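You operate a simulated robot arm through the tools that you are given. There is no shell and no other tool. Be economical: measure what you need, move in short steps, check, and stop when the job is done.

The job below is to be done with a simulated two-armed robot. You get a single attempt, and the scene is never put back.

TASK
Put the handled carton on the top of the shipping bench away on the low end of the roller shelf. Then take the green rag and leave it on the top of the blue marking bench. Then open the middle drawer of the hose bench. The order counts. Set down upright: handled carton.
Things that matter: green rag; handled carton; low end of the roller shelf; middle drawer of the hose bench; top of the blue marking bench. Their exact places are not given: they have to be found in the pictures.

The check looks at the end state, three seconds after you hand in, the way a careful person would. Anything else that was tipped, shoved, dropped, spilled or broken makes it a failure.

THE ROBOT
Two 7-joint arms with fingered hands on one trunk, on a base that drives. Base frame: it is fixed to the floor where the robot stands at the start and does not move with it; the origin is under the middle of the robot, x ahead of it, y to its left, z up. Units: m, degrees, N and s.
The left shoulder is at the start at [0.065, 0.253, 1.099], the right one opposite. With the tool pointing down near the work surface each hand reaches from about 0.1 to 0.78 m from the robot's upright axis, wherever it stands, measured 20 degrees to its own side. Places, roughly: green rag [0.75, 1, 0.75]; low end of the roller shelf (20x22 cm) [2.98, 4.88, 0.62]; middle drawer of the hose bench [2.9, -0.8, 0.7]; top of the blue marking bench [3.1, 2.7, 0.8]. Payload 3.6 kg a hand.
Tool frame (each hand has its own): the origin (TCP) lies between the finger pads and is the grasp point; the fingertips stand 0.026 m ahead of it; z points along the fingers, y is the line along which they close. The gripper opens to 0.088 m. The gripper's body begins 0.03 m behind the TCP. The gripper is a hand of 3 fingers: y runs from the thumb to the fingers, the wrist lies at [-0.017, -0.098, -0.164] in the tool frame, and closing takes about 1.5 s.
Orientation is that of the tool frame in the base frame, as a unit quaternion [w, x, y, z]. With the fingers straight down and the wrist toward the robot, the tool's x, y and z point along [0, 1, 0], [1, 0, 0] and [0, 0, -1] of the base frame.

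THE INTERFACE
- The arms move only by the tool send_rows. It takes "left_deltas", "right_deltas" or both (then of equal length, played together; a hand with none holds still); each is a list of rows, each a list of 7 numbers: the shift along the tool's x, y, z in units of 25 mm (1.0 is 25 mm), then the turn, a rotation vector about the tool's x, y, z in units of 5 degrees (1.0 is 5 degrees), then the opening, from 0 (shut) to 1 (fully open). In form: [[dx, dy, dz, wx, wy, wz, claw], ...]. A call has 1 to 12 rows; each row shifts and turns the commanded pose from where the row before left it, along the tool's axes as they then stand. A call with a number of a shift or a turn outside -1 to 1 is refused whole. Rows are played at 5 a second. More than 0.05 m and 8.6 degrees between two rows, or a gripper value outside its range, and nothing of the call is played. A pose out of reach is approached as far as the arm can. The call stops where the force on the tool passes 40 N (or 10 N more than at its start, if that is more) or the arm is blocked; 0.2 s more then pass. The fingers move at their own pace (about 0.153 m/s each) and stop on an object; they squeeze with about 29 N. The grip force told is the motor's: it shows also when the fingers shut on nothing. Time passes only in rows, and 0.2 s behind the last, so rows that do not move let the fingers close. It gives the time, the measured TCP pose, the force on the tool (base axes), the opening and the grip force at its end, in the units of the frame above (readings bear some noise), with the torque about the TCP (base axes, N m) and any sound that the robot's microphone picked up.
- Cameras (640 x 400 px; columns grow to the right, rows downward): "scene" is now at [0.229, 0.0471, 1.0214]; the picture's right is [-0.11, -0.99, 0.06], its down [-0.29, -0.03, -0.96] and it looks along [0.95, -0.12, -0.29] (base axes); focal length 214 px, centre (320, 200). "left" rides on the left gripper at [-0.056, -0.08, -0.102] in its tool frame; the picture's right is [-0.74, -0.32, 0.60], its down [0.62, -0.67, 0.41] and it looks along [0.27, 0.68, 0.69] (tool axes); focal length 247 px, centre (320, 200). "right" rides on the right gripper at [0.056, -0.08, -0.102] in its tool frame; the picture's right is [-0.73, 0.32, -0.60], its down [-0.62, -0.67, 0.41] and it looks along [-0.27, 0.68, 0.69] (tool axes); focal length 247 px, centre (320, 200).
- capture(camera): a new picture of that camera. It takes no simulated time.
- slide_trunk(by): slides the trunk up (or, below 0, down) by that many m; the arms and the scene camera ride with it, the base frame stays. It gives what a move gives, with no picture.
- steer(legs): drives the robot by 1 to 6 legs, each [ahead, left, turn to the left] in m, m and degrees, along the robot's own axes; the way and the turn of a leg run together, so that a leg with both is an arc; at most 1.5 m and 180 degrees a leg. The arms and the cameras ride along, it lands a little off, and it stops where it bumps. It gives what a move gives.
- set_grasp(shape, hand): the hand has 3 fingers and takes this shape, open, in about a second: jaw (thumb against the fingers, like two jaws); tri (thumb and two fingers); tip (a fingertip pinch); poke (one finger out to press); point (the index stretched); flat (the hand flat); cup (the hand cupped); fist (a fist). The gripper value then closes the fingers along that shape, each until it touches; the sizes above hold for jaw. It gives what a move gives, with no picture.
- head_to(pan, tilt): turns the head with the scene camera to pan (to the left, within 60 degrees either way) and tilt (down, from -29 to 69), counted from straight ahead of the robot. It gives what a move gives.
- measure_at(camera, pixels): there is no depth. For up to 12 entries [column, row, z] of the newest picture of that camera ("zoom" is the newest enlarged one), the place [x, y] in the base frame at which the ray of that pixel passes the height z, good to about 0.002 m. It takes no simulated time.
- zoom(camera, box): a new picture of the part [left, top, right, bottom] of that camera's present view, enlarged. It takes no simulated time.
- sign_off(): hands the job in; it is judged then, once.

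Keep the steps short. Do not move on a guess: measure, check each grasp and each placing, and mend mistakes. In all there are 110 turns and 88 pictures (those below and enlarged ones count). Leave the grippers open and the arms clear of the work at the hand-in unless told otherwise, and finish with a single line.

The tools are called after "Request:" as name(argument=value, ...) on one line, values as JSON. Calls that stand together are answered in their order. send_rows: Moves the arms, as the interface text tells. Its arguments: {"type":"object","properties":{"left_deltas":{"type":"array","items":{"type":"array","items":{"type":"number"}}},"right_deltas":{"type":"array","items":{"type":"array","items":{"type":"number"}}}},"required":[]} The other tools are called the same way: slide_trunk (by) slides the trunk up or down; set_grasp (shape, hand) gives the hand a shape; steer (legs) drives the base; head_to (pan, tilt) turns the head that bears the scene camera; capture (camera) takes a picture; measure_at (camera, pixels) gives the place at which the rays of pixels pass given heights; zoom (camera, box) takes an enlarged picture of a part of a camera's view; sign_off () hands the job in.

At the start:

```text
time_s: 0.0
left_ee_pos: [0.4686, 0.3051, 1.0067]
left_tool_rot: [0.028, 0.725, 0.688, 0.005]
left_contact_force: [0.2, -0.5, -0.6]
left_ft_torque: [-0.01, 0.01, 0.0]
left_width: 0.0877
left_grip_force: 0.0
left_shape: jaw
right_ee_pos: [0.4906, -0.18, 1.0523]
right_tool_rot: [0.006, 0.708, 0.706, -0.013]
right_contact_force: [0.1, -0.1, 0.6]
right_ft_torque: [-0.02, 0.0, 0.01]
right_width: 0.0877
right_grip_force: 0.0
right_shape: jaw
trunk travel left (down, up): [-0.25, 0.507]
robot x, y, heading: [-0.0232, 0.0029, -2.3]
head pan, tilt: [-4.1, 17.7]
```

scene: 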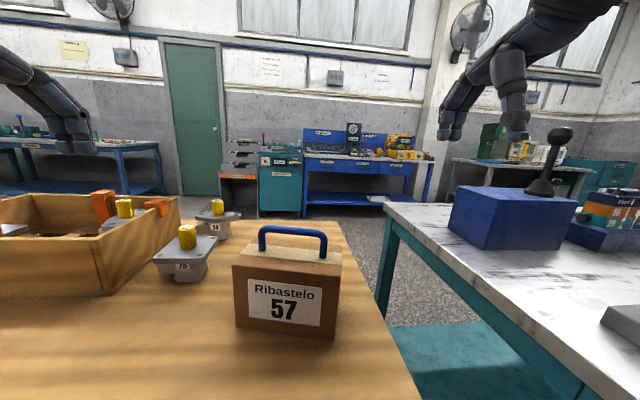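
right: 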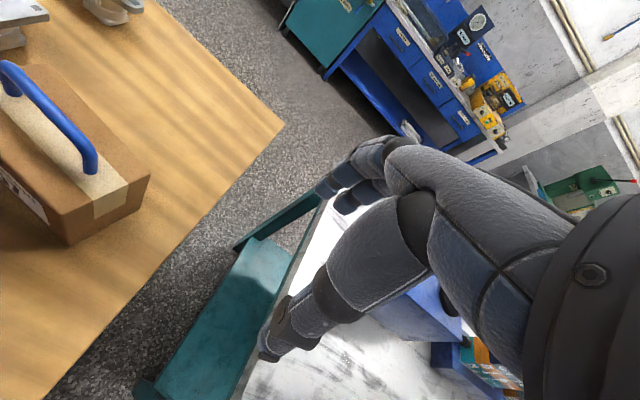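
left: 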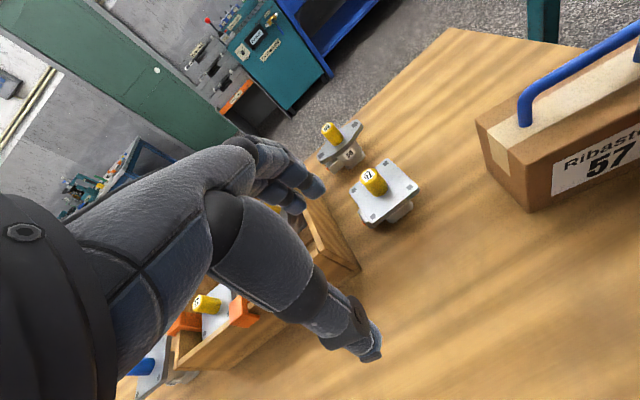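

I see the handled carton (label 57, blue handle around px 292,240) right in front. First I look left and right to find the other places, and measure the carton at a few heights.

Request:
measure_at(camera="scene", pixels=[[236, 325, 0.75], [334, 340, 0.75], [236, 325, 0.7], [334, 340, 0.7], [262, 235, 0.95], [325, 240, 0.95], [345, 220, 0.75], [420, 399, 0.75]])

Request:
head_to(pan=55, tilt=20)

Request:
capture(camera="scene")

```text
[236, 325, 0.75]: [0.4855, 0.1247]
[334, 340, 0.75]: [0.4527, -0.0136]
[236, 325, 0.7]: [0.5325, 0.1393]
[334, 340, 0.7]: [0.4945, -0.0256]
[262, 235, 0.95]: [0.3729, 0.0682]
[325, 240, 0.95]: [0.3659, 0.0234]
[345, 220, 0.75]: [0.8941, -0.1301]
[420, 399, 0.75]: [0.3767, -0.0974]
```

```text
time_s: 1.3
left_ee_pos: [0.4778, 0.2783, 1.0415]
left_tool_rot: [0.094, 0.718, 0.688, 0.033]
left_contact_force: [-0.4, 0.3, 0.0]
left_ft_torque: [0.01, 0.0, 0.02]
left_width: 0.088
left_grip_force: 0.1
left_shape: jaw
right_ee_pos: [0.4994, -0.1852, 1.0436]
right_tool_rot: [0.0, 0.684, 0.729, 0.005]
right_contact_force: [-0.3, 0.7, 0.5]
right_ft_torque: [-0.01, -0.02, 0.0]
right_width: 0.0877
right_grip_force: 0.1
right_shape: jaw
trunk travel left (down, up): [-0.25, 0.507]
robot x, y, heading: [-0.0071, 0.0074, -0.6]
head pan, tilt: [55.0, 20.0]
```

```text
84 pictures are left
```

scene: 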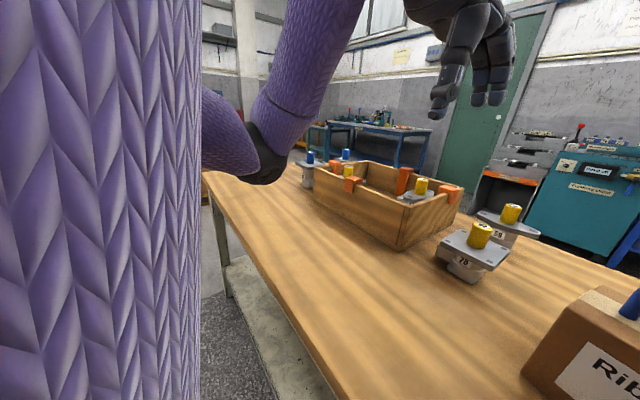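

The left view shows the tote box and two pump-like parts beside the carton; no rag yet. Next I look right, then steeply at the carton.

Request:
head_to(pan=-45, tilt=15)

Request:
capture(camera="scene")

Request:
head_to(pan=5, tilt=40)

Request:
capture(camera="scene")

Request:
capture(camera="left")

Request:
capture(camera="right")

```text
time_s: 3.0
left_ee_pos: [0.4776, 0.2793, 1.0429]
left_tool_rot: [0.095, 0.718, 0.688, 0.034]
left_contact_force: [0.1, 0.2, 0.0]
left_ft_torque: [-0.01, -0.01, -0.01]
left_width: 0.0874
left_grip_force: 0.1
left_shape: jaw
right_ee_pos: [0.4988, -0.1864, 1.0443]
right_tool_rot: [0.0, 0.683, 0.73, 0.005]
right_contact_force: [0.7, -0.1, 0.8]
right_ft_torque: [0.0, 0.01, 0.01]
right_width: 0.0878
right_grip_force: 0.1
right_shape: jaw
trunk travel left (down, up): [-0.25, 0.507]
robot x, y, heading: [-0.0121, 0.0016, -0.6]
head pan, tilt: [-45.0, 15.0]
```

```text
83 pictures are left
```

scene: 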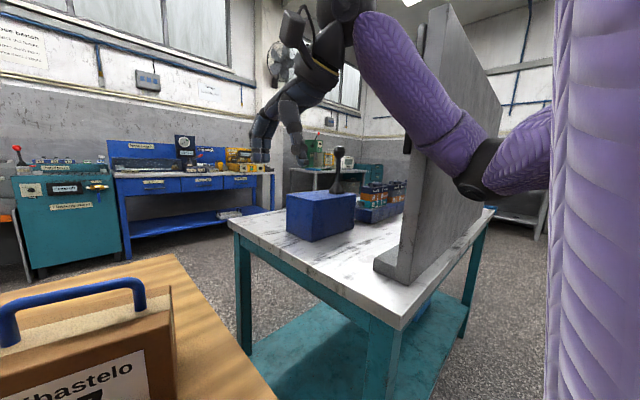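

```text
time_s: 4.2
left_ee_pos: [0.4777, 0.2778, 1.0431]
left_tool_rot: [0.095, 0.718, 0.688, 0.034]
left_contact_force: [-0.1, 1.4, 1.0]
left_ft_torque: [0.0, -0.01, -0.01]
left_width: 0.0882
left_grip_force: 0.0
left_shape: jaw
right_ee_pos: [0.4981, -0.1863, 1.0452]
right_tool_rot: [0.0, 0.684, 0.729, 0.005]
right_contact_force: [-1.3, -0.6, 0.6]
right_ft_torque: [0.0, 0.02, 0.0]
right_width: 0.0882
right_grip_force: 0.1
right_shape: jaw
trunk travel left (down, up): [-0.25, 0.507]
robot x, y, heading: [-0.0126, 0.0048, -0.9]
head pan, tilt: [5.0, 40.0]
```

```text
82 pictures are left
```

scene: 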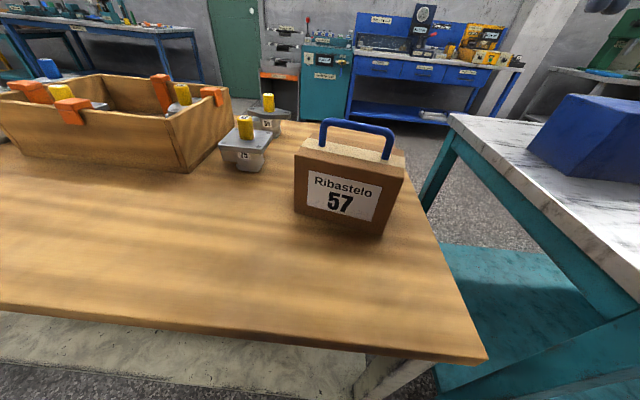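

```text
81 pictures are left
```

left: 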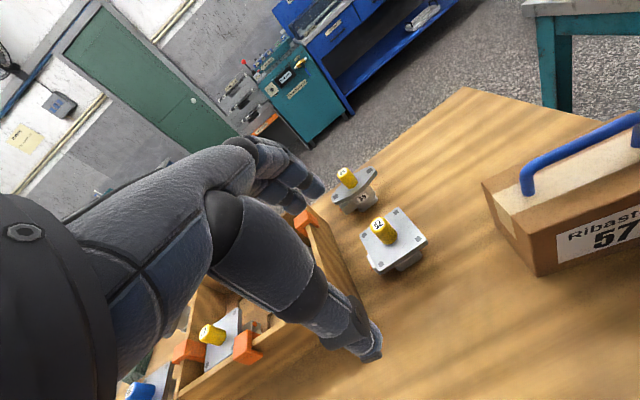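

```text
80 pictures are left
```

right: 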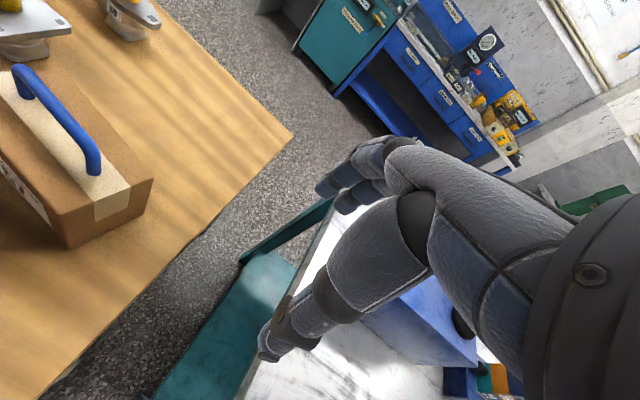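

I triangulate the table height and carton with the scene and right cameras: the carton's near right bottom corner is at scene (381,236) / right (70,246), its handle's right foot at scene (386,158) / right (92,173).

Request:
measure_at(camera="scene", pixels=[[381, 236, 0.65], [381, 236, 0.7], [381, 236, 0.75], [381, 236, 0.8], [295, 211, 0.75], [295, 211, 0.7], [386, 159, 0.9], [386, 159, 0.85], [386, 159, 0.8], [323, 145, 0.9], [323, 145, 0.85], [487, 359, 0.75]])

Request:
measure_at(camera="right", pixels=[[70, 247, 0.65], [70, 247, 0.7], [70, 247, 0.75], [70, 247, 0.8], [93, 174, 0.9], [93, 174, 0.85], [93, 174, 0.8], [153, 182, 0.85], [153, 182, 0.9], [292, 136, 0.75], [292, 136, 0.7]])

Request:
measure_at(camera="left", pixels=[[540, 276, 0.7], [540, 276, 0.75], [540, 276, 0.8], [526, 192, 0.9], [526, 192, 0.85], [526, 192, 0.8]])

```text
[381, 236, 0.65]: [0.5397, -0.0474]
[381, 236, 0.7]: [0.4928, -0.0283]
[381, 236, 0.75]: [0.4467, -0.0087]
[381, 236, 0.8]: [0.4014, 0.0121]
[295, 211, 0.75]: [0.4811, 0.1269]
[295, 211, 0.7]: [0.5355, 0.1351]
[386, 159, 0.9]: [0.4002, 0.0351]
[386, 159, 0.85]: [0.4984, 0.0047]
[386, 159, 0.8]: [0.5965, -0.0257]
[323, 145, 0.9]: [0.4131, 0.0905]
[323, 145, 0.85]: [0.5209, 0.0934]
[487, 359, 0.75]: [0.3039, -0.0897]
```

```text
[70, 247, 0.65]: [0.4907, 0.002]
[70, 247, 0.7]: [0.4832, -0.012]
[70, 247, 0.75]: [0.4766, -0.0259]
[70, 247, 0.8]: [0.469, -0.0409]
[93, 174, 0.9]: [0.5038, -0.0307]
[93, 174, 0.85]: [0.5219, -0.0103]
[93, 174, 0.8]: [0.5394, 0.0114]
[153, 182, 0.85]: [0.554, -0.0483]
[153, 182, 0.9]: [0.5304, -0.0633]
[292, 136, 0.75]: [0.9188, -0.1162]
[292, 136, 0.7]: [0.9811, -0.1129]
```

```text
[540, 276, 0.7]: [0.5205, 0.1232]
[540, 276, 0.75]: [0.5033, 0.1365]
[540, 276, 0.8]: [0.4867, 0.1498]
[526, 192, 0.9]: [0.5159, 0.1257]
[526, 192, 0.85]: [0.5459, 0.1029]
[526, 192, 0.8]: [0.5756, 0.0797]
```

Table top is about z=0.72; the handle runs from (0.527,-0.004) to (0.554,0.095), feet at z≈0.835. I zoom in on the handle to get its bar height and the free gap.

Request:
zoom(camera="scene", box=[280, 100, 420, 240])

Request:
zoom(camera="right", box=[0, 40, 170, 260])

```text
2.86 times, centred on (350, 170) of scene
```

zoom: 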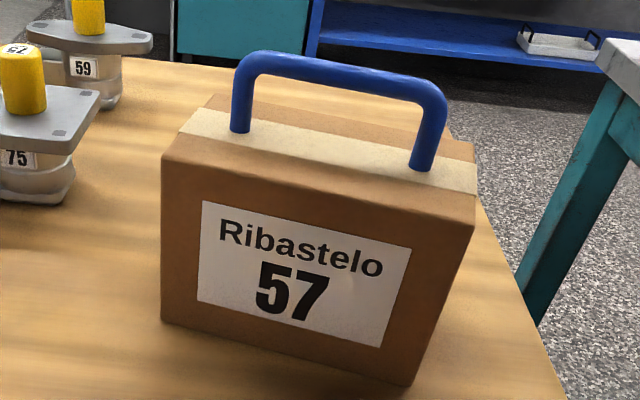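

```text
1.82 times, centred on (85, 150) of right
```

zoom: 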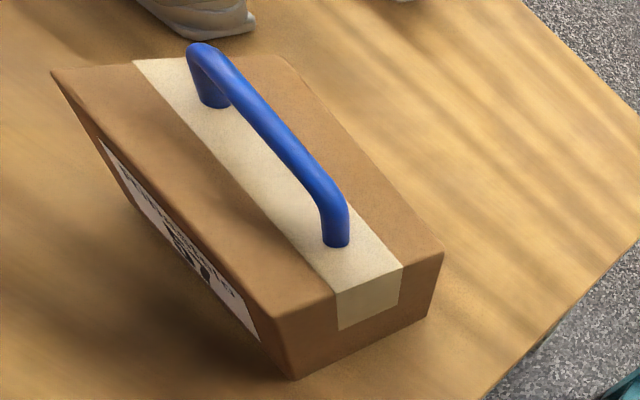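

Measuring the bar middle in both pictures: scene (357,128), right (60,117).

Request:
measure_at(camera="scene", pixels=[[357, 128, 0.86], [357, 128, 0.87], [357, 128, 0.88], [357, 128, 0.89]])

Request:
measure_at(camera="right", pixels=[[60, 117, 0.85], [60, 117, 0.87], [60, 117, 0.88], [60, 117, 0.89]])

```text
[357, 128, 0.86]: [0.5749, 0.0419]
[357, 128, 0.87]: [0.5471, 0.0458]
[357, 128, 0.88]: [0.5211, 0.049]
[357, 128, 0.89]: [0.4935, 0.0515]
```

```text
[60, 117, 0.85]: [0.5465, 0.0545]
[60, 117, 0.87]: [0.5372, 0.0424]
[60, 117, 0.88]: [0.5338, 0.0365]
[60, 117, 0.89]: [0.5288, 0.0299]
```

Bar centre ≈ (0.541, 0.045, 0.872), running 15° off y. I use the left hand: first turn it straight down and aligned, then go above the handle to z≈0.96.

Request:
send_rows(left_deltas=[[0, 0, 0, 0.73, 0.24, 0.83, 1], [0, 0, 0, 0.73, 0.24, 0.83, 1], [0, 0, 0, 0.73, 0.24, 0.83, 1], [-0.93, 0.535, 0.37, 0, 0, 0, 1], [-0.93, 0.535, 0.37, 0, 0, 0, 1], [-0.93, 0.535, 0.37, 0, 0, 0, 1], [-0.93, 0.535, 0.37, 0, 0, 0, 1], [-0.93, 0.535, 0.37, 0, 0, 0, 1], [-0.93, 0.535, 0.37, 0, 0, 0, 1], [-0.93, 0.535, 0.37, 0, 0, 0, 1], [-0.93, 0.535, 0.37, 0, 0, 0, 1], [-0.93, 0.535, 0.37, 0, 0, 0, 1]])

Request:
capture(camera="left")

Request:
capture(camera="scene")

```text
time_s: 4.6
left_ee_pos: [0.4826, 0.2353, 1.0714]
left_tool_rot: [0.112, 0.722, 0.68, 0.063]
left_contact_force: [0.1, 1.0, 0.1]
left_ft_torque: [-0.05, 0.01, -0.01]
left_width: 0.0877
left_grip_force: 0.1
left_shape: jaw
right_ee_pos: [0.5021, -0.2162, 1.0428]
right_tool_rot: [0.003, 0.665, 0.747, 0.026]
right_contact_force: [-0.5, -0.4, -0.2]
right_ft_torque: [0.02, 0.01, 0.02]
right_width: 0.0877
right_grip_force: 0.0
right_shape: jaw
trunk travel left (down, up): [-0.25, 0.507]
robot x, y, heading: [-0.0059, 0.0089, 0.5]
head pan, tilt: [5.0, 40.0]
stopped in row 1 (left hand): the arm was blocked; the commanded pose is now the measured one
```

```text
77 pictures are left
```

left: 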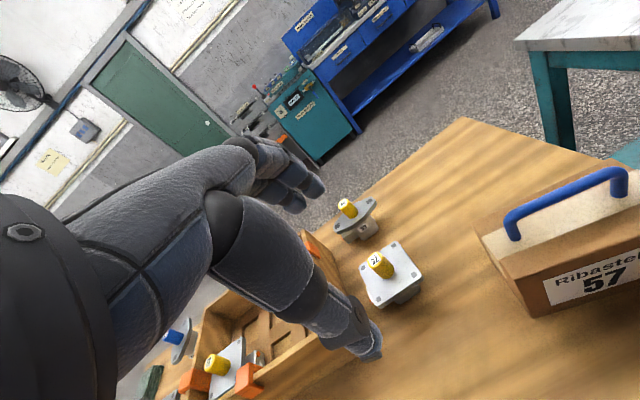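

```text
76 pictures are left
```

scene: 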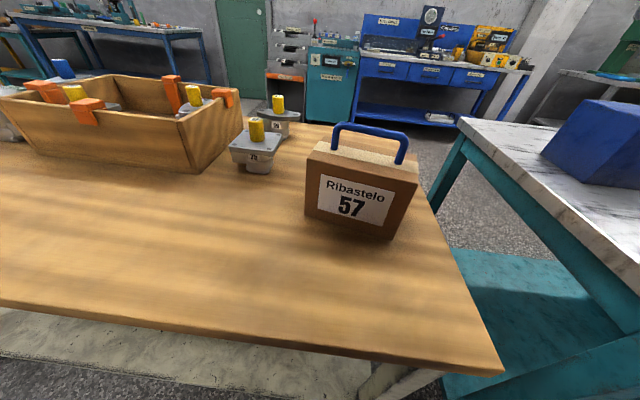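

The arm reports blocked in row 1, while nothing is near the fingers. I look at the left elbow to see what blocks it.

Request:
head_to(pan=60, tilt=45)

Request:
capture(camera="scene")

Request:
head_to(pan=-60, tilt=40)

Request:
capture(camera="scene")

```text
time_s: 5.8
left_ee_pos: [0.4813, 0.2355, 1.0703]
left_tool_rot: [0.113, 0.721, 0.681, 0.062]
left_contact_force: [0.0, -0.7, 0.3]
left_ft_torque: [-0.02, 0.01, 0.0]
left_width: 0.0877
left_grip_force: 0.0
left_shape: jaw
right_ee_pos: [0.5021, -0.2167, 1.0432]
right_tool_rot: [0.004, 0.663, 0.748, 0.024]
right_contact_force: [0.0, 0.3, -0.5]
right_ft_torque: [-0.02, 0.02, 0.03]
right_width: 0.0878
right_grip_force: 0.1
right_shape: jaw
trunk travel left (down, up): [-0.25, 0.507]
robot x, y, heading: [-0.012, 0.0059, 0.5]
head pan, tilt: [60.0, 45.0]
```

```text
75 pictures are left
```

scene: 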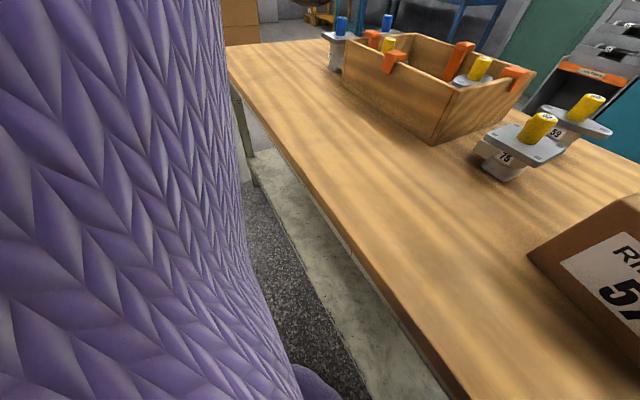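

```text
time_s: 7.8
left_ee_pos: [0.4824, 0.2334, 1.0697]
left_tool_rot: [0.112, 0.721, 0.681, 0.061]
left_contact_force: [0.1, 0.7, -0.1]
left_ft_torque: [-0.02, 0.0, -0.01]
left_width: 0.0881
left_grip_force: 0.2
left_shape: jaw
right_ee_pos: [0.5019, -0.2177, 1.0435]
right_tool_rot: [0.005, 0.664, 0.748, 0.025]
right_contact_force: [0.4, -0.4, 0.2]
right_ft_torque: [0.03, 0.01, 0.03]
right_width: 0.0878
right_grip_force: 0.1
right_shape: jaw
trunk travel left (down, up): [-0.25, 0.507]
robot x, y, heading: [-0.008, 0.0037, 0.5]
head pan, tilt: [-60.0, 40.0]
```

```text
74 pictures are left
```

scene: 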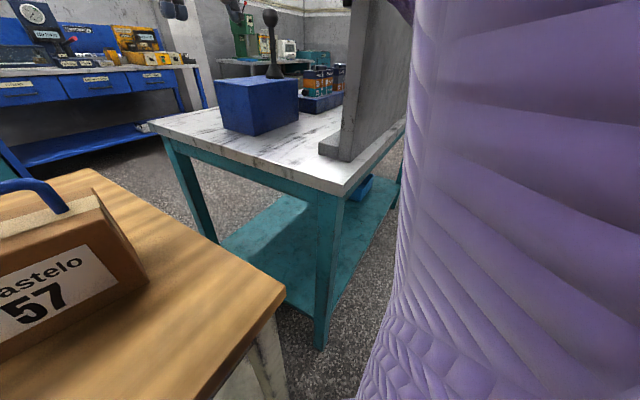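

No clear contact visible, but the hands and heading have been nudged, as if an elbow leans on the bench edge. I back off 0.25 m and look at the arms again.

Request:
steer(legs=[[-0.25, 0, 0]])

Request:
head_to(pan=50, tilt=25)

Request:
capture(camera="scene")

Request:
head_to(pan=-45, tilt=15)

Request:
capture(camera="scene")

```text
time_s: 8.5
left_ee_pos: [0.4977, 0.1859, 1.1163]
left_tool_rot: [0.162, 0.671, 0.71, 0.14]
left_contact_force: [-0.8, 0.3, 0.5]
left_ft_torque: [-0.03, -0.07, -0.05]
left_width: 0.0876
left_grip_force: 0.0
left_shape: jaw
right_ee_pos: [0.5057, -0.245, 1.039]
right_tool_rot: [-0.015, 0.627, 0.778, 0.043]
right_contact_force: [0.8, -1.4, -2.9]
right_ft_torque: [0.23, 0.01, 0.07]
right_width: 0.0878
right_grip_force: 0.0
right_shape: jaw
trunk travel left (down, up): [-0.25, 0.507]
robot x, y, heading: [-0.005, 0.0206, 2.6]
head pan, tilt: [-60.0, 40.0]
stopped in leg 1: the robot was blocked; the commanded pose is now the measured one
```

```text
time_s: 10.4
left_ee_pos: [0.5024, 0.1937, 1.1282]
left_tool_rot: [0.18, 0.658, 0.717, 0.145]
left_contact_force: [-0.8, 0.9, -0.2]
left_ft_torque: [0.01, -0.01, 0.03]
left_width: 0.0881
left_grip_force: 0.0
left_shape: jaw
right_ee_pos: [0.5078, -0.254, 1.0532]
right_tool_rot: [0.001, 0.636, 0.771, 0.034]
right_contact_force: [-0.4, 0.3, 0.6]
right_ft_torque: [0.0, 0.0, -0.01]
right_width: 0.0877
right_grip_force: 0.0
right_shape: jaw
trunk travel left (down, up): [-0.25, 0.507]
robot x, y, heading: [-0.0074, 0.0128, 2.6]
head pan, tilt: [50.0, 25.0]
```

```text
73 pictures are left
```

scene: 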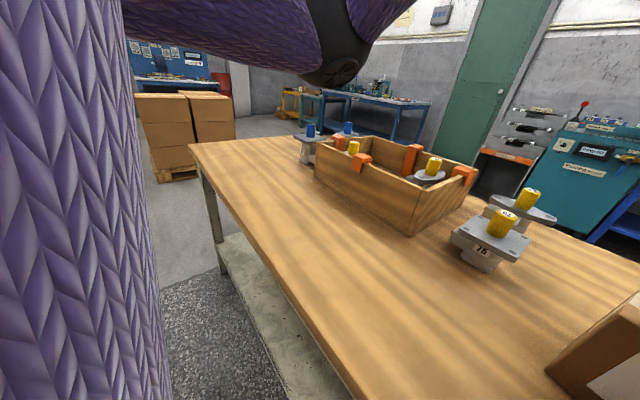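

```text
time_s: 12.1
left_ee_pos: [0.5012, 0.1952, 1.128]
left_tool_rot: [0.18, 0.658, 0.717, 0.145]
left_contact_force: [0.3, 0.0, 0.2]
left_ft_torque: [-0.02, 0.0, -0.01]
left_width: 0.0878
left_grip_force: 0.1
left_shape: jaw
right_ee_pos: [0.5086, -0.2545, 1.0546]
right_tool_rot: [0.002, 0.637, 0.77, 0.034]
right_contact_force: [0.2, 0.1, 0.1]
right_ft_torque: [-0.03, 0.01, -0.04]
right_width: 0.0877
right_grip_force: 0.1
right_shape: jaw
trunk travel left (down, up): [-0.25, 0.507]
robot x, y, heading: [-0.0083, 0.0126, 2.6]
head pan, tilt: [-45.0, 15.0]
```

```text
72 pictures are left
```

scene: 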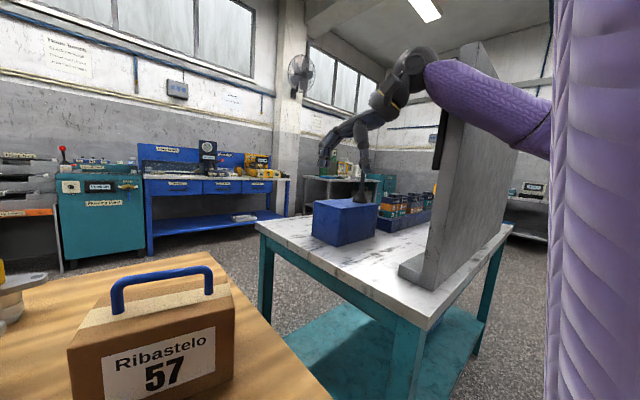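

The base is blocked behind as well, yet hands moved. I check whether carton and camera geometry still agree: carton near bottom corners now around (72,365)/(105,398), the handle feet (119,312) and (208,291).

Request:
measure_at(camera="scene", pixels=[[119, 312, 0.835], [208, 292, 0.835], [258, 225, 0.75], [425, 330, 0.75], [512, 228, 0.75], [399, 272, 0.8], [428, 289, 0.8]])

Request:
head_to(pan=0, tilt=65)

Request:
capture(camera="scene")

```text
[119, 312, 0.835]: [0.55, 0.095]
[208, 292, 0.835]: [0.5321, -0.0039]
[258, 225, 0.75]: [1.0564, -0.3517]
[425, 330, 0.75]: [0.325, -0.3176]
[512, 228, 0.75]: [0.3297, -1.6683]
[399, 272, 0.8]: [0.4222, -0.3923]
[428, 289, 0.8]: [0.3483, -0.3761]
```

```text
time_s: 13.3
left_ee_pos: [0.5025, 0.1962, 1.1288]
left_tool_rot: [0.18, 0.658, 0.717, 0.144]
left_contact_force: [0.4, -0.1, -0.3]
left_ft_torque: [-0.04, -0.03, 0.01]
left_width: 0.0877
left_grip_force: 0.0
left_shape: jaw
right_ee_pos: [0.5098, -0.2553, 1.0567]
right_tool_rot: [0.004, 0.637, 0.77, 0.034]
right_contact_force: [0.5, -0.6, 0.1]
right_ft_torque: [-0.03, 0.01, 0.01]
right_width: 0.0879
right_grip_force: 0.0
right_shape: jaw
trunk travel left (down, up): [-0.25, 0.507]
robot x, y, heading: [-0.0121, 0.016, 2.6]
head pan, tilt: [0.0, 65.0]
```

```text
71 pictures are left
```

scene: 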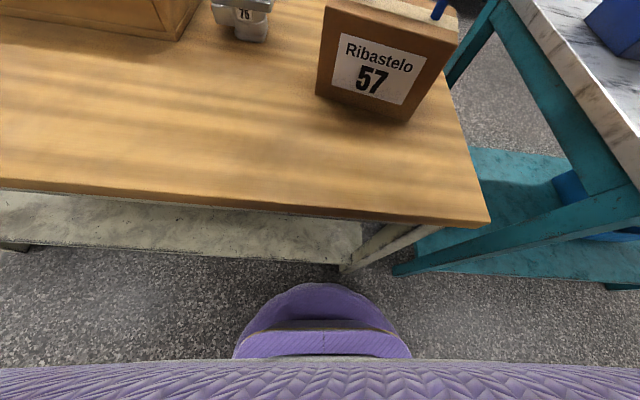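

The floor before the base is free. I look at the right elbow beside the grey panel, and at the left elbow, to find the contact.

Request:
head_to(pan=-60, tilt=0)

Request:
capture(camera="scene")

Request:
head_to(pan=60, tilt=0)

Request:
capture(camera="scene")

```text
time_s: 14.7
left_ee_pos: [0.5026, 0.1948, 1.128]
left_tool_rot: [0.181, 0.657, 0.717, 0.145]
left_contact_force: [-0.4, -0.1, -0.2]
left_ft_torque: [-0.01, -0.01, -0.01]
left_width: 0.0879
left_grip_force: 0.0
left_shape: jaw
right_ee_pos: [0.5099, -0.255, 1.0574]
right_tool_rot: [0.006, 0.637, 0.77, 0.036]
right_contact_force: [0.0, -0.3, -0.3]
right_ft_torque: [0.0, -0.01, -0.01]
right_width: 0.088
right_grip_force: 0.0
right_shape: jaw
trunk travel left (down, up): [-0.25, 0.507]
robot x, y, heading: [-0.0058, 0.0106, 2.5]
head pan, tilt: [-60.0, 0.0]
```

```text
70 pictures are left
```

scene: 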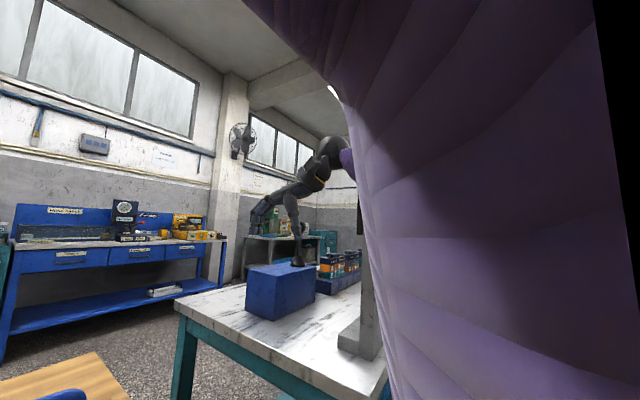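

```text
time_s: 16.7
left_ee_pos: [0.503, 0.1964, 1.1279]
left_tool_rot: [0.181, 0.658, 0.716, 0.145]
left_contact_force: [0.4, -0.2, 0.3]
left_ft_torque: [0.01, 0.0, 0.0]
left_width: 0.0878
left_grip_force: 0.1
left_shape: jaw
right_ee_pos: [0.5103, -0.2552, 1.0596]
right_tool_rot: [0.007, 0.638, 0.77, 0.034]
right_contact_force: [0.2, 0.1, -0.3]
right_ft_torque: [-0.03, -0.03, -0.02]
right_width: 0.0879
right_grip_force: 0.1
right_shape: jaw
trunk travel left (down, up): [-0.25, 0.507]
robot x, y, heading: [-0.006, 0.0129, 2.5]
head pan, tilt: [60.0, 0.0]
```

```text
69 pictures are left
```

scene: 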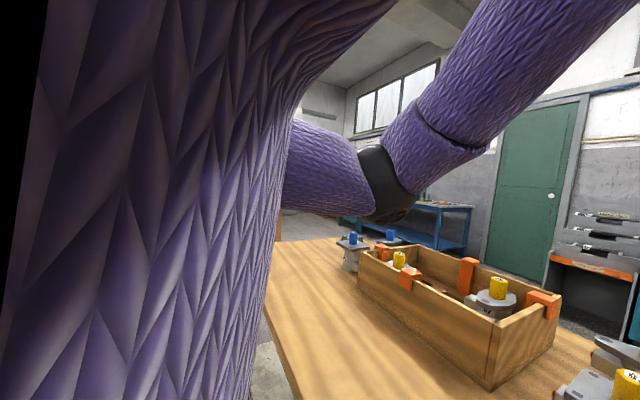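

Both forearms seem free; what touches isn't visible. Raising the trunk is the harmless test: it takes the arms away from benches and the panel.

Request:
slide_trunk(by=0.12)

Request:
capture(camera="left")

Request:
capture(camera="right")

```text
time_s: 17.0
left_ee_pos: [0.5114, 0.2017, 1.148]
left_tool_rot: [0.186, 0.608, 0.74, 0.222]
left_contact_force: [-1.6, 3.6, 0.9]
left_ft_torque: [-0.18, -0.08, -0.2]
left_width: 0.0881
left_grip_force: 0.1
left_shape: jaw
right_ee_pos: [0.5273, -0.2543, 1.0783]
right_tool_rot: [0.002, 0.629, 0.772, 0.091]
right_contact_force: [-2.7, 12.7, -5.9]
right_ft_torque: [-0.67, -0.39, -0.39]
right_width: 0.0879
right_grip_force: 0.0
right_shape: jaw
trunk travel left (down, up): [-0.252, 0.505]
robot x, y, heading: [0.0001, 0.0181, 3.6]
head pan, tilt: [60.0, 0.0]
stopped: the arm was blocked; the commanded pose is now the measured one
```

```text
68 pictures are left
```

left: 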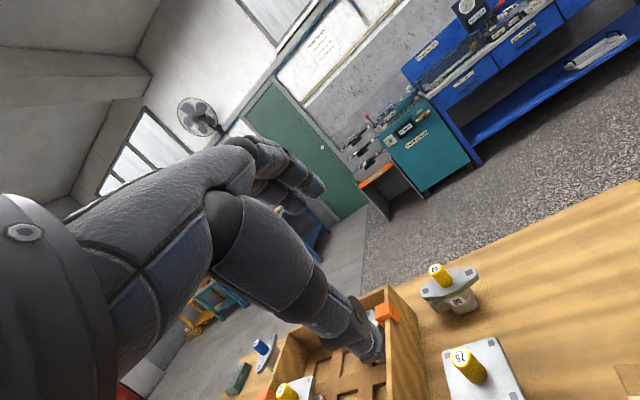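

```text
67 pictures are left
```

right: 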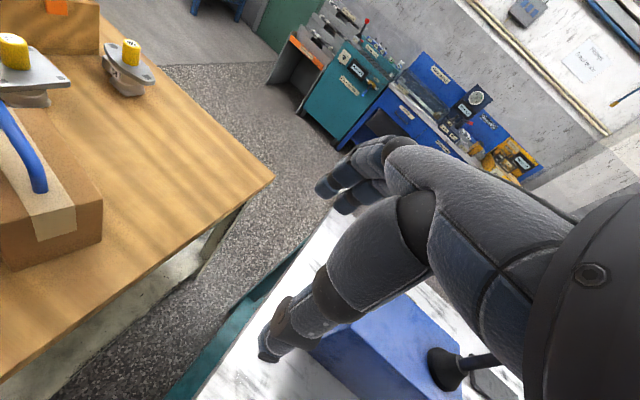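

The right hand felt +12.7 N in y and the robot keeps yawing left: the grey panel's edge is likely leaning on the right arm. I strafe left a little, away from the panel.

Request:
steer(legs=[[0, 0.08, 0]])

Request:
head_to(pan=-45, tilt=10)

Request:
capture(camera="scene")

```text
time_s: 17.7
left_ee_pos: [0.5391, 0.1598, 1.1554]
left_tool_rot: [0.204, 0.589, 0.68, 0.386]
left_contact_force: [2.7, -0.1, -0.4]
left_ft_torque: [0.02, 0.06, 0.02]
left_width: 0.088
left_grip_force: 0.2
left_shape: jaw
right_ee_pos: [0.5693, -0.2153, 1.0267]
right_tool_rot: [-0.137, 0.57, 0.767, 0.261]
right_contact_force: [1.7, -14.3, -1.5]
right_ft_torque: [0.92, 0.08, 0.52]
right_width: 0.088
right_grip_force: 0.0
right_shape: jaw
trunk travel left (down, up): [-0.252, 0.505]
robot x, y, heading: [0.0232, 0.0364, 8.0]
head pan, tilt: [60.0, 0.0]
stopped in leg 1: the robot was blocked; the commanded pose is now the measured one
```

```text
time_s: 19.5
left_ee_pos: [0.553, 0.1632, 1.1514]
left_tool_rot: [0.182, 0.573, 0.7, 0.384]
left_contact_force: [-0.3, 0.7, 1.1]
left_ft_torque: [-0.01, 0.0, 0.02]
left_width: 0.0883
left_grip_force: 0.1
left_shape: jaw
right_ee_pos: [0.6098, -0.2055, 1.0156]
right_tool_rot: [-0.149, 0.549, 0.779, 0.262]
right_contact_force: [-0.3, 0.5, 0.2]
right_ft_torque: [-0.02, -0.04, 0.0]
right_width: 0.088
right_grip_force: 0.0
right_shape: jaw
trunk travel left (down, up): [-0.252, 0.505]
robot x, y, heading: [0.049, 0.0383, 10.9]
head pan, tilt: [-45.0, 10.0]
```

```text
66 pictures are left
```

scene: 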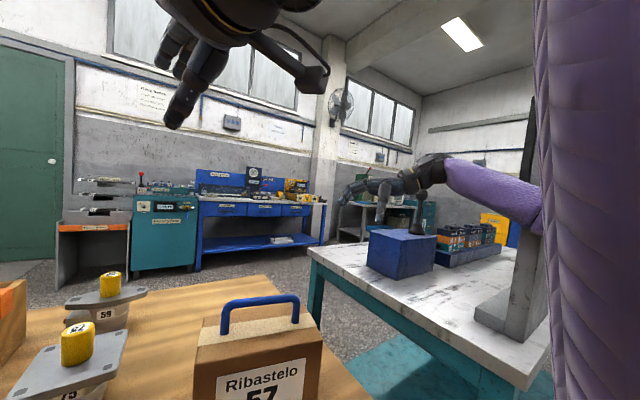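

Heading has gone to 10.9° and the robot was pushed forward, so something at the right rear seems to lean on it. I look right as far as I can with the head before moving more.

Request:
head_to(pan=-60, tilt=30)

Request:
capture(camera="scene")

Request:
head_to(pan=-30, tilt=-15)

Request:
capture(camera="scene")

```text
time_s: 20.4
left_ee_pos: [0.5536, 0.163, 1.1521]
left_tool_rot: [0.182, 0.573, 0.7, 0.385]
left_contact_force: [-0.4, -0.4, -0.6]
left_ft_torque: [0.01, 0.01, -0.02]
left_width: 0.0878
left_grip_force: 0.0
left_shape: jaw
right_ee_pos: [0.6112, -0.2072, 1.0164]
right_tool_rot: [-0.148, 0.549, 0.779, 0.262]
right_contact_force: [-0.2, 0.1, -0.2]
right_ft_torque: [0.01, 0.0, -0.01]
right_width: 0.0881
right_grip_force: 0.2
right_shape: jaw
trunk travel left (down, up): [-0.252, 0.505]
robot x, y, heading: [0.0478, 0.0403, 11.1]
head pan, tilt: [-60.0, 30.0]
```

```text
65 pictures are left
```

scene: 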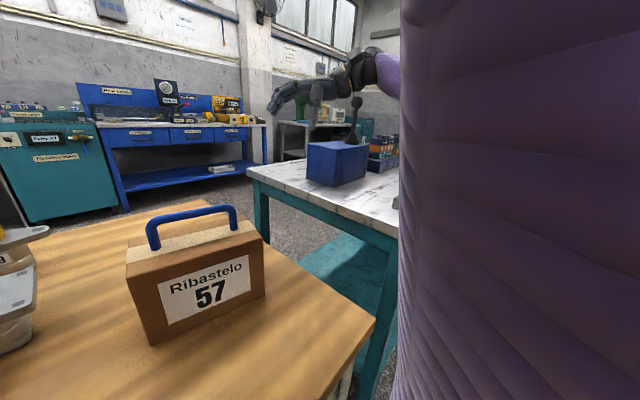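

```text
time_s: 21.5
left_ee_pos: [0.5543, 0.162, 1.1513]
left_tool_rot: [0.183, 0.574, 0.7, 0.384]
left_contact_force: [-0.8, 0.0, -0.2]
left_ft_torque: [0.01, 0.01, -0.01]
left_width: 0.0879
left_grip_force: 0.1
left_shape: jaw
right_ee_pos: [0.6109, -0.2066, 1.015]
right_tool_rot: [-0.147, 0.549, 0.78, 0.262]
right_contact_force: [-0.1, -0.3, -0.3]
right_ft_torque: [0.01, -0.01, 0.03]
right_width: 0.088
right_grip_force: 0.0
right_shape: jaw
trunk travel left (down, up): [-0.252, 0.505]
robot x, y, heading: [0.0438, 0.0426, 10.9]
head pan, tilt: [-30.0, -15.0]
```

```text
64 pictures are left
```

scene: 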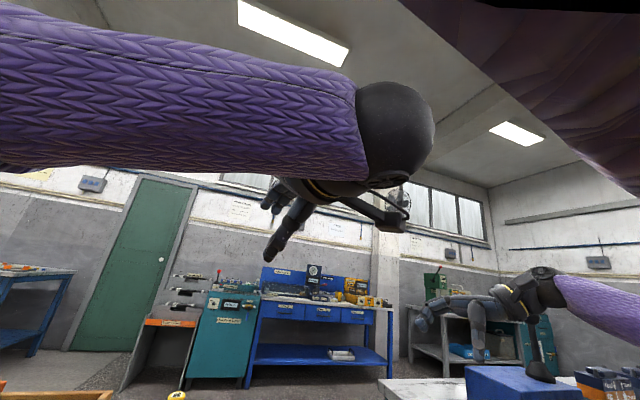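

I check where the camera really is now, from two pixel rays at two heights each.

Request:
measure_at(camera="scene", pixels=[[100, 390, 0.7], [100, 390, 0.9], [480, 390, 0.7], [480, 390, 0.9], [320, 395, 0.7], [320, 395, 0.9]])

Request:
send_rows(right_deltas=[[0, 0, -0.3, 0, 0, 0, 1]])

```text
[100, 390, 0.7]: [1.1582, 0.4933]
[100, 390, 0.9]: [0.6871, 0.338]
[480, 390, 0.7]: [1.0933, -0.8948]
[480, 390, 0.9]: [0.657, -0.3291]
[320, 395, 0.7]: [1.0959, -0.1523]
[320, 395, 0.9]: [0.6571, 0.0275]
```

```text
time_s: 21.8
left_ee_pos: [0.5555, 0.0827, 1.1282]
left_tool_rot: [0.174, 0.623, 0.629, 0.432]
left_contact_force: [1.4, 1.5, 0.5]
left_ft_torque: [-0.05, 0.04, -0.07]
left_width: 0.0878
left_grip_force: 0.1
left_shape: jaw
right_ee_pos: [0.6107, -0.2023, 1.0155]
right_tool_rot: [-0.209, 0.46, 0.797, 0.332]
right_contact_force: [0.0, 0.8, -0.1]
right_ft_torque: [-0.01, 0.02, -0.04]
right_width: 0.0879
right_grip_force: 0.0
right_shape: jaw
trunk travel left (down, up): [-0.252, 0.505]
robot x, y, heading: [0.0507, 0.0394, 11.4]
head pan, tilt: [-30.0, -15.0]
stopped in row 1 (left hand): the arm was blocked; the commanded pose is now the measured one
```

It names the left arm as the blocked one even when only the right was commanded; the left arm is in a cramped posture. I move the left hand outward to its own side (tool +x ≈ base +y) in small steps to free it.

Request:
send_rows(left_deltas=[[1, 0, 0, 0, 0, 0, 1], [1, 0, 0, 0, 0, 0, 1], [1, 0, 0, 0, 0, 0, 1], [1, 0, 0, 0, 0, 0, 1]])

Request:
head_to(pan=30, tilt=0)

Request:
capture(camera="scene")

```text
time_s: 22.1
left_ee_pos: [0.584, 0.0778, 1.1004]
left_tool_rot: [0.139, 0.638, 0.601, 0.462]
left_contact_force: [-0.3, 0.2, -0.4]
left_ft_torque: [-0.03, -0.02, -0.04]
left_width: 0.0881
left_grip_force: 0.1
left_shape: jaw
right_ee_pos: [0.608, -0.2052, 1.0347]
right_tool_rot: [-0.216, 0.372, 0.822, 0.374]
right_contact_force: [0.2, -0.6, -0.6]
right_ft_torque: [0.0, -0.02, -0.02]
right_width: 0.0882
right_grip_force: 0.1
right_shape: jaw
trunk travel left (down, up): [-0.252, 0.505]
robot x, y, heading: [0.0481, 0.0438, 11.4]
head pan, tilt: [-30.0, -15.0]
stopped in row 1 (left hand): the arm was blocked; the commanded pose is now the measured one
```

```text
time_s: 23.4
left_ee_pos: [0.5847, 0.0806, 1.1017]
left_tool_rot: [0.143, 0.637, 0.604, 0.457]
left_contact_force: [0.0, 0.9, 0.1]
left_ft_torque: [-0.01, 0.0, 0.02]
left_width: 0.0877
left_grip_force: 0.0
left_shape: jaw
right_ee_pos: [0.6098, -0.2076, 1.0306]
right_tool_rot: [-0.217, 0.38, 0.821, 0.366]
right_contact_force: [0.2, -1.0, -0.9]
right_ft_torque: [0.02, -0.01, 0.02]
right_width: 0.088
right_grip_force: 0.0
right_shape: jaw
trunk travel left (down, up): [-0.252, 0.505]
robot x, y, heading: [0.0496, 0.0509, 12.0]
head pan, tilt: [30.0, 0.0]
```

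```text
63 pictures are left
```

scene: 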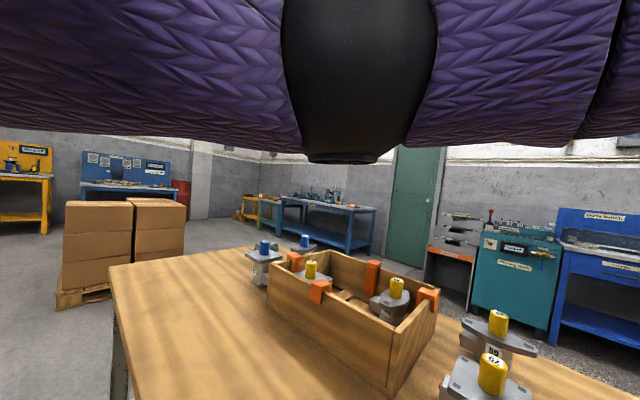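

The left elbow now sits right before the head. I test whether a mere hold (no shift) of the left arm also reports a block.

Request:
send_rows(left_deltas=[[0, 0, 0, 0, 0, 0, 1], [0, 0, 0, 0, 0, 0, 1], [0, 0, 0, 0, 0, 0, 1]], right_deltas=[[0, 0, 0, 0, 0, 0, 1], [0, 0, 0, 0, 0, 0, 1], [0, 0, 0, 0, 0, 0, 1]])

Request:
capture(camera="left")

```text
time_s: 23.8
left_ee_pos: [0.6417, 0.0679, 1.0446]
left_tool_rot: [0.077, 0.656, 0.581, 0.476]
left_contact_force: [-0.5, -0.8, 0.0]
left_ft_torque: [0.01, 0.05, -0.05]
left_width: 0.0879
left_grip_force: 0.0
left_shape: jaw
right_ee_pos: [0.6265, -0.2363, 1.0307]
right_tool_rot: [-0.211, 0.291, 0.845, 0.397]
right_contact_force: [0.8, -0.5, -1.8]
right_ft_torque: [0.08, 0.03, 0.02]
right_width: 0.0878
right_grip_force: 0.0
right_shape: jaw
trunk travel left (down, up): [-0.252, 0.505]
robot x, y, heading: [0.0465, 0.0492, 12.7]
head pan, tilt: [30.0, 0.0]
stopped in row 1 (left hand): the arm was blocked; the commanded pose is now the measured one
```

```text
62 pictures are left
```

left: 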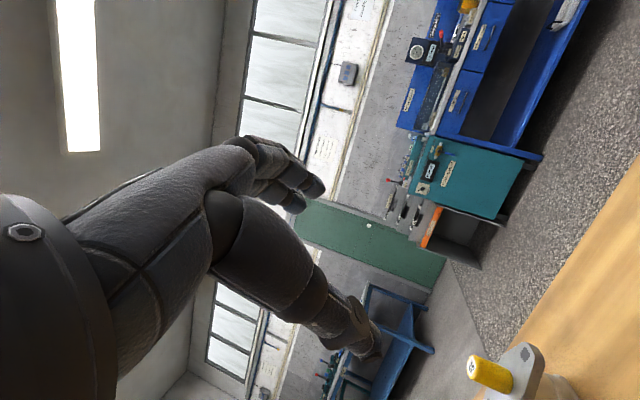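

Even a hold makes both arms creep, the left one foremost. I take one look straight ahead at both arms before the next test.

Request:
head_to(pan=-10, tilt=20)

Request:
capture(camera="scene")

Request:
capture(camera="right")

```text
time_s: 24.9
left_ee_pos: [0.6442, 0.0745, 1.0545]
left_tool_rot: [0.086, 0.648, 0.592, 0.472]
left_contact_force: [-0.5, -0.6, -0.9]
left_ft_torque: [0.01, -0.01, -0.01]
left_width: 0.088
left_grip_force: 0.1
left_shape: jaw
right_ee_pos: [0.6288, -0.2377, 1.0223]
right_tool_rot: [-0.215, 0.301, 0.845, 0.386]
right_contact_force: [-0.2, 0.4, 0.0]
right_ft_torque: [0.0, 0.01, -0.01]
right_width: 0.0881
right_grip_force: 0.1
right_shape: jaw
trunk travel left (down, up): [-0.252, 0.505]
robot x, y, heading: [0.0469, 0.0455, 13.1]
head pan, tilt: [-10.0, 20.0]
```

```text
61 pictures are left
```

scene: 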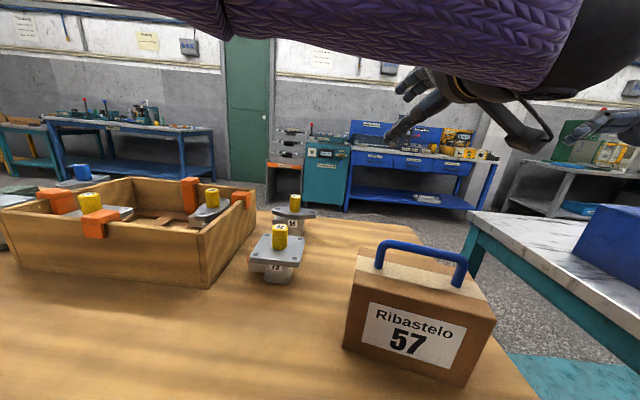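

```text
60 pictures are left
```

right: 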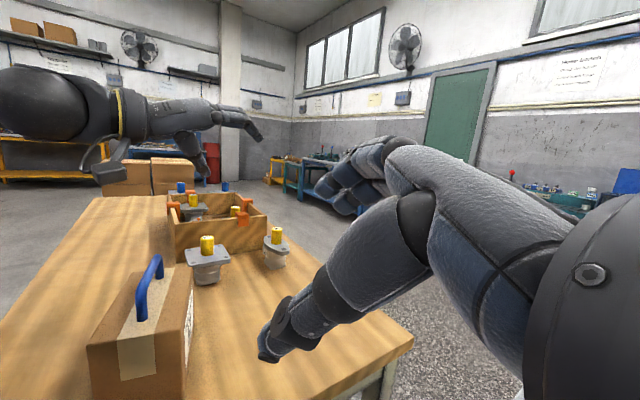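

I test the base with a small pure turn back to the right (−5°), which also tells whether it is the base that is wedged.

Request:
steer(legs=[[0, 0, -5]])

```text
time_s: 25.6
left_ee_pos: [0.6961, 0.1259, 0.9933]
left_tool_rot: [-0.004, 0.648, 0.581, 0.492]
left_contact_force: [-0.9, 1.0, -0.3]
left_ft_torque: [-0.02, 0.04, -0.04]
left_width: 0.0879
left_grip_force: 0.1
left_shape: jaw
right_ee_pos: [0.6044, -0.2664, 1.0297]
right_tool_rot: [-0.173, 0.159, 0.892, 0.387]
right_contact_force: [0.4, 0.0, 0.3]
right_ft_torque: [-0.02, 0.02, 0.01]
right_width: 0.0879
right_grip_force: 0.0
right_shape: jaw
trunk travel left (down, up): [-0.252, 0.505]
robot x, y, heading: [0.0456, 0.0574, 13.7]
head pan, tilt: [-10.0, 20.0]
stopped in leg 1: the robot was blocked; the commanded pose is now the measured one
```

The base is hardly moving, but the left hand sank to z=0.993. I command it straight up (tool components .96,.85,−.77) to see if it answers at all.

Request:
send_rows(left_deltas=[[0.96, 0.85, -0.77, 0, 0, 0, 1], [0.96, 0.85, -0.77, 0, 0, 0, 1], [0.96, 0.85, -0.77, 0, 0, 0, 1]])

```text
time_s: 25.9
left_ee_pos: [0.7343, 0.1486, 0.96]
left_tool_rot: [-0.057, 0.646, 0.58, 0.493]
left_contact_force: [0.8, -0.2, 0.4]
left_ft_torque: [0.03, 0.01, 0.1]
left_width: 0.088
left_grip_force: 0.1
left_shape: jaw
left hand out of reach, approached as far as the arm can: row 1
right_ee_pos: [0.6269, -0.288, 1.0087]
right_tool_rot: [-0.156, 0.118, 0.9, 0.389]
right_contact_force: [-4.0, -2.4, -3.0]
right_ft_torque: [0.24, -0.09, -0.28]
right_width: 0.0878
right_grip_force: 0.0
right_shape: jaw
trunk travel left (down, up): [-0.252, 0.505]
robot x, y, heading: [0.047, 0.0661, 14.1]
head pan, tilt: [-10.0, 20.0]
stopped in row 1 (left hand): the arm was blocked; the commanded pose is now the measured one
```

It says the left hand is out of reach, oddly. I look at both arms once more.

Request:
head_to(pan=20, tilt=10)

Request:
capture(camera="scene")

Request:
head_to(pan=-50, tilt=10)

Request:
capture(camera="scene")

```text
time_s: 26.8
left_ee_pos: [0.737, 0.1558, 0.9714]
left_tool_rot: [-0.055, 0.63, 0.597, 0.494]
left_contact_force: [0.4, 0.4, -0.5]
left_ft_torque: [-0.01, 0.0, 0.03]
left_width: 0.0879
left_grip_force: 0.1
left_shape: jaw
right_ee_pos: [0.63, -0.2885, 1.0012]
right_tool_rot: [-0.176, 0.135, 0.889, 0.402]
right_contact_force: [-0.7, 0.2, -0.1]
right_ft_torque: [-0.05, 0.0, 0.0]
right_width: 0.0878
right_grip_force: 0.0
right_shape: jaw
trunk travel left (down, up): [-0.252, 0.505]
robot x, y, heading: [0.0437, 0.0691, 14.3]
head pan, tilt: [20.0, 10.0]
```

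```text
59 pictures are left
```

scene: 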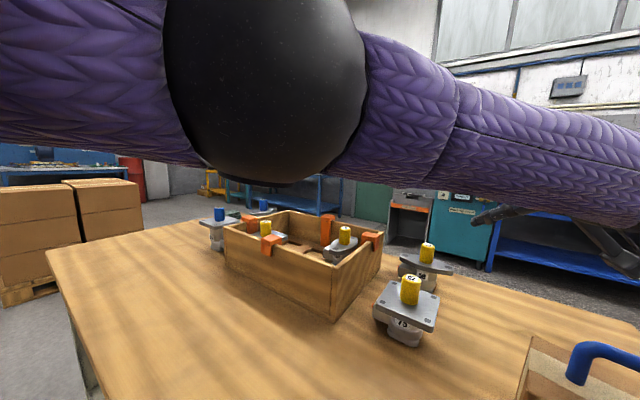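

```text
time_s: 28.2
left_ee_pos: [0.7356, 0.1542, 0.9715]
left_tool_rot: [-0.055, 0.631, 0.596, 0.493]
left_contact_force: [-0.6, 0.4, -0.4]
left_ft_torque: [0.02, 0.0, 0.01]
left_width: 0.0881
left_grip_force: 0.0
left_shape: jaw
right_ee_pos: [0.6303, -0.2889, 1.0003]
right_tool_rot: [-0.176, 0.136, 0.888, 0.403]
right_contact_force: [-0.7, -0.4, 0.5]
right_ft_torque: [-0.01, 0.01, 0.0]
right_width: 0.088
right_grip_force: 0.1
right_shape: jaw
trunk travel left (down, up): [-0.252, 0.505]
robot x, y, heading: [0.0462, 0.0639, 14.2]
head pan, tilt: [-50.0, 10.0]
```

```text
58 pictures are left
```

scene: 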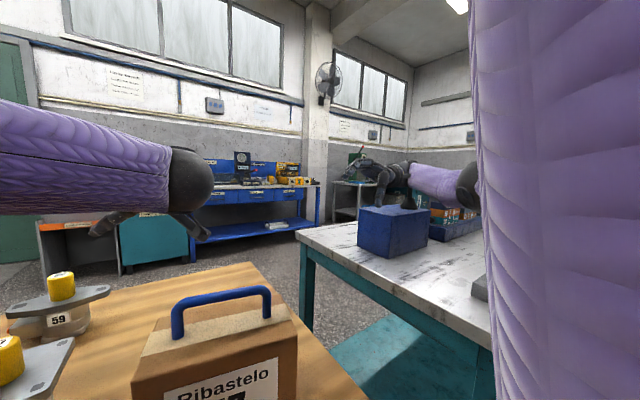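

The left arm has in fact become stretched straight, hence "out of reach". I command it back toward the body and up.

Request:
send_rows(left_deltas=[[1, -0.66, -0.7, 0, 0, 0, 1], [1, -0.66, -0.7, 0, 0, 0, 1], [1, -0.66, -0.7, 0, 0, 0, 1], [1, -0.66, -0.7, 0, 0, 0, 1]])

```text
time_s: 28.6
left_ee_pos: [0.7309, 0.1458, 0.9667]
left_tool_rot: [-0.08, 0.623, 0.595, 0.501]
left_contact_force: [-2.3, -1.2, 0.2]
left_ft_torque: [-0.01, -0.02, -0.11]
left_width: 0.0881
left_grip_force: 0.0
left_shape: jaw
right_ee_pos: [0.6406, -0.3066, 0.9794]
right_tool_rot: [-0.18, 0.135, 0.876, 0.426]
right_contact_force: [8.5, 8.1, 2.5]
right_ft_torque: [-0.28, 0.17, 0.67]
right_width: 0.0878
right_grip_force: 0.1
right_shape: jaw
trunk travel left (down, up): [-0.252, 0.505]
robot x, y, heading: [0.0436, 0.0707, 15.1]
head pan, tilt: [-50.0, 10.0]
stopped in row 1 (left hand): the arm was blocked; the commanded pose is now the measured one
```

The right hand now feels 8 N; it may be nearing the blue box's knob. I check its camera and the scene view of it.

Request:
capture(camera="right")

Request:
zoom(camera="scene", box=[300, 120, 500, 320])

```text
57 pictures are left
```

right: 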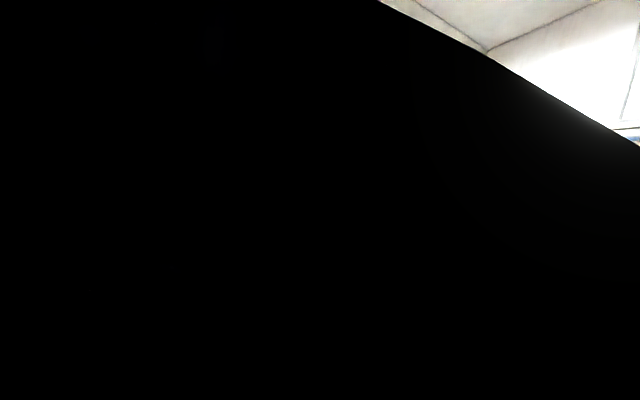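

```text
2.00 times, centred on (400, 220) of scene
```

zoom: 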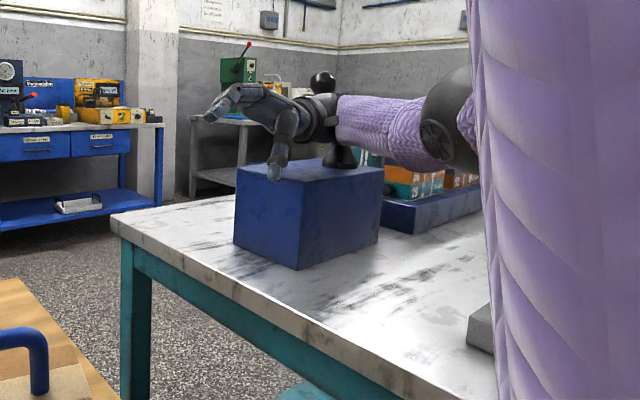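

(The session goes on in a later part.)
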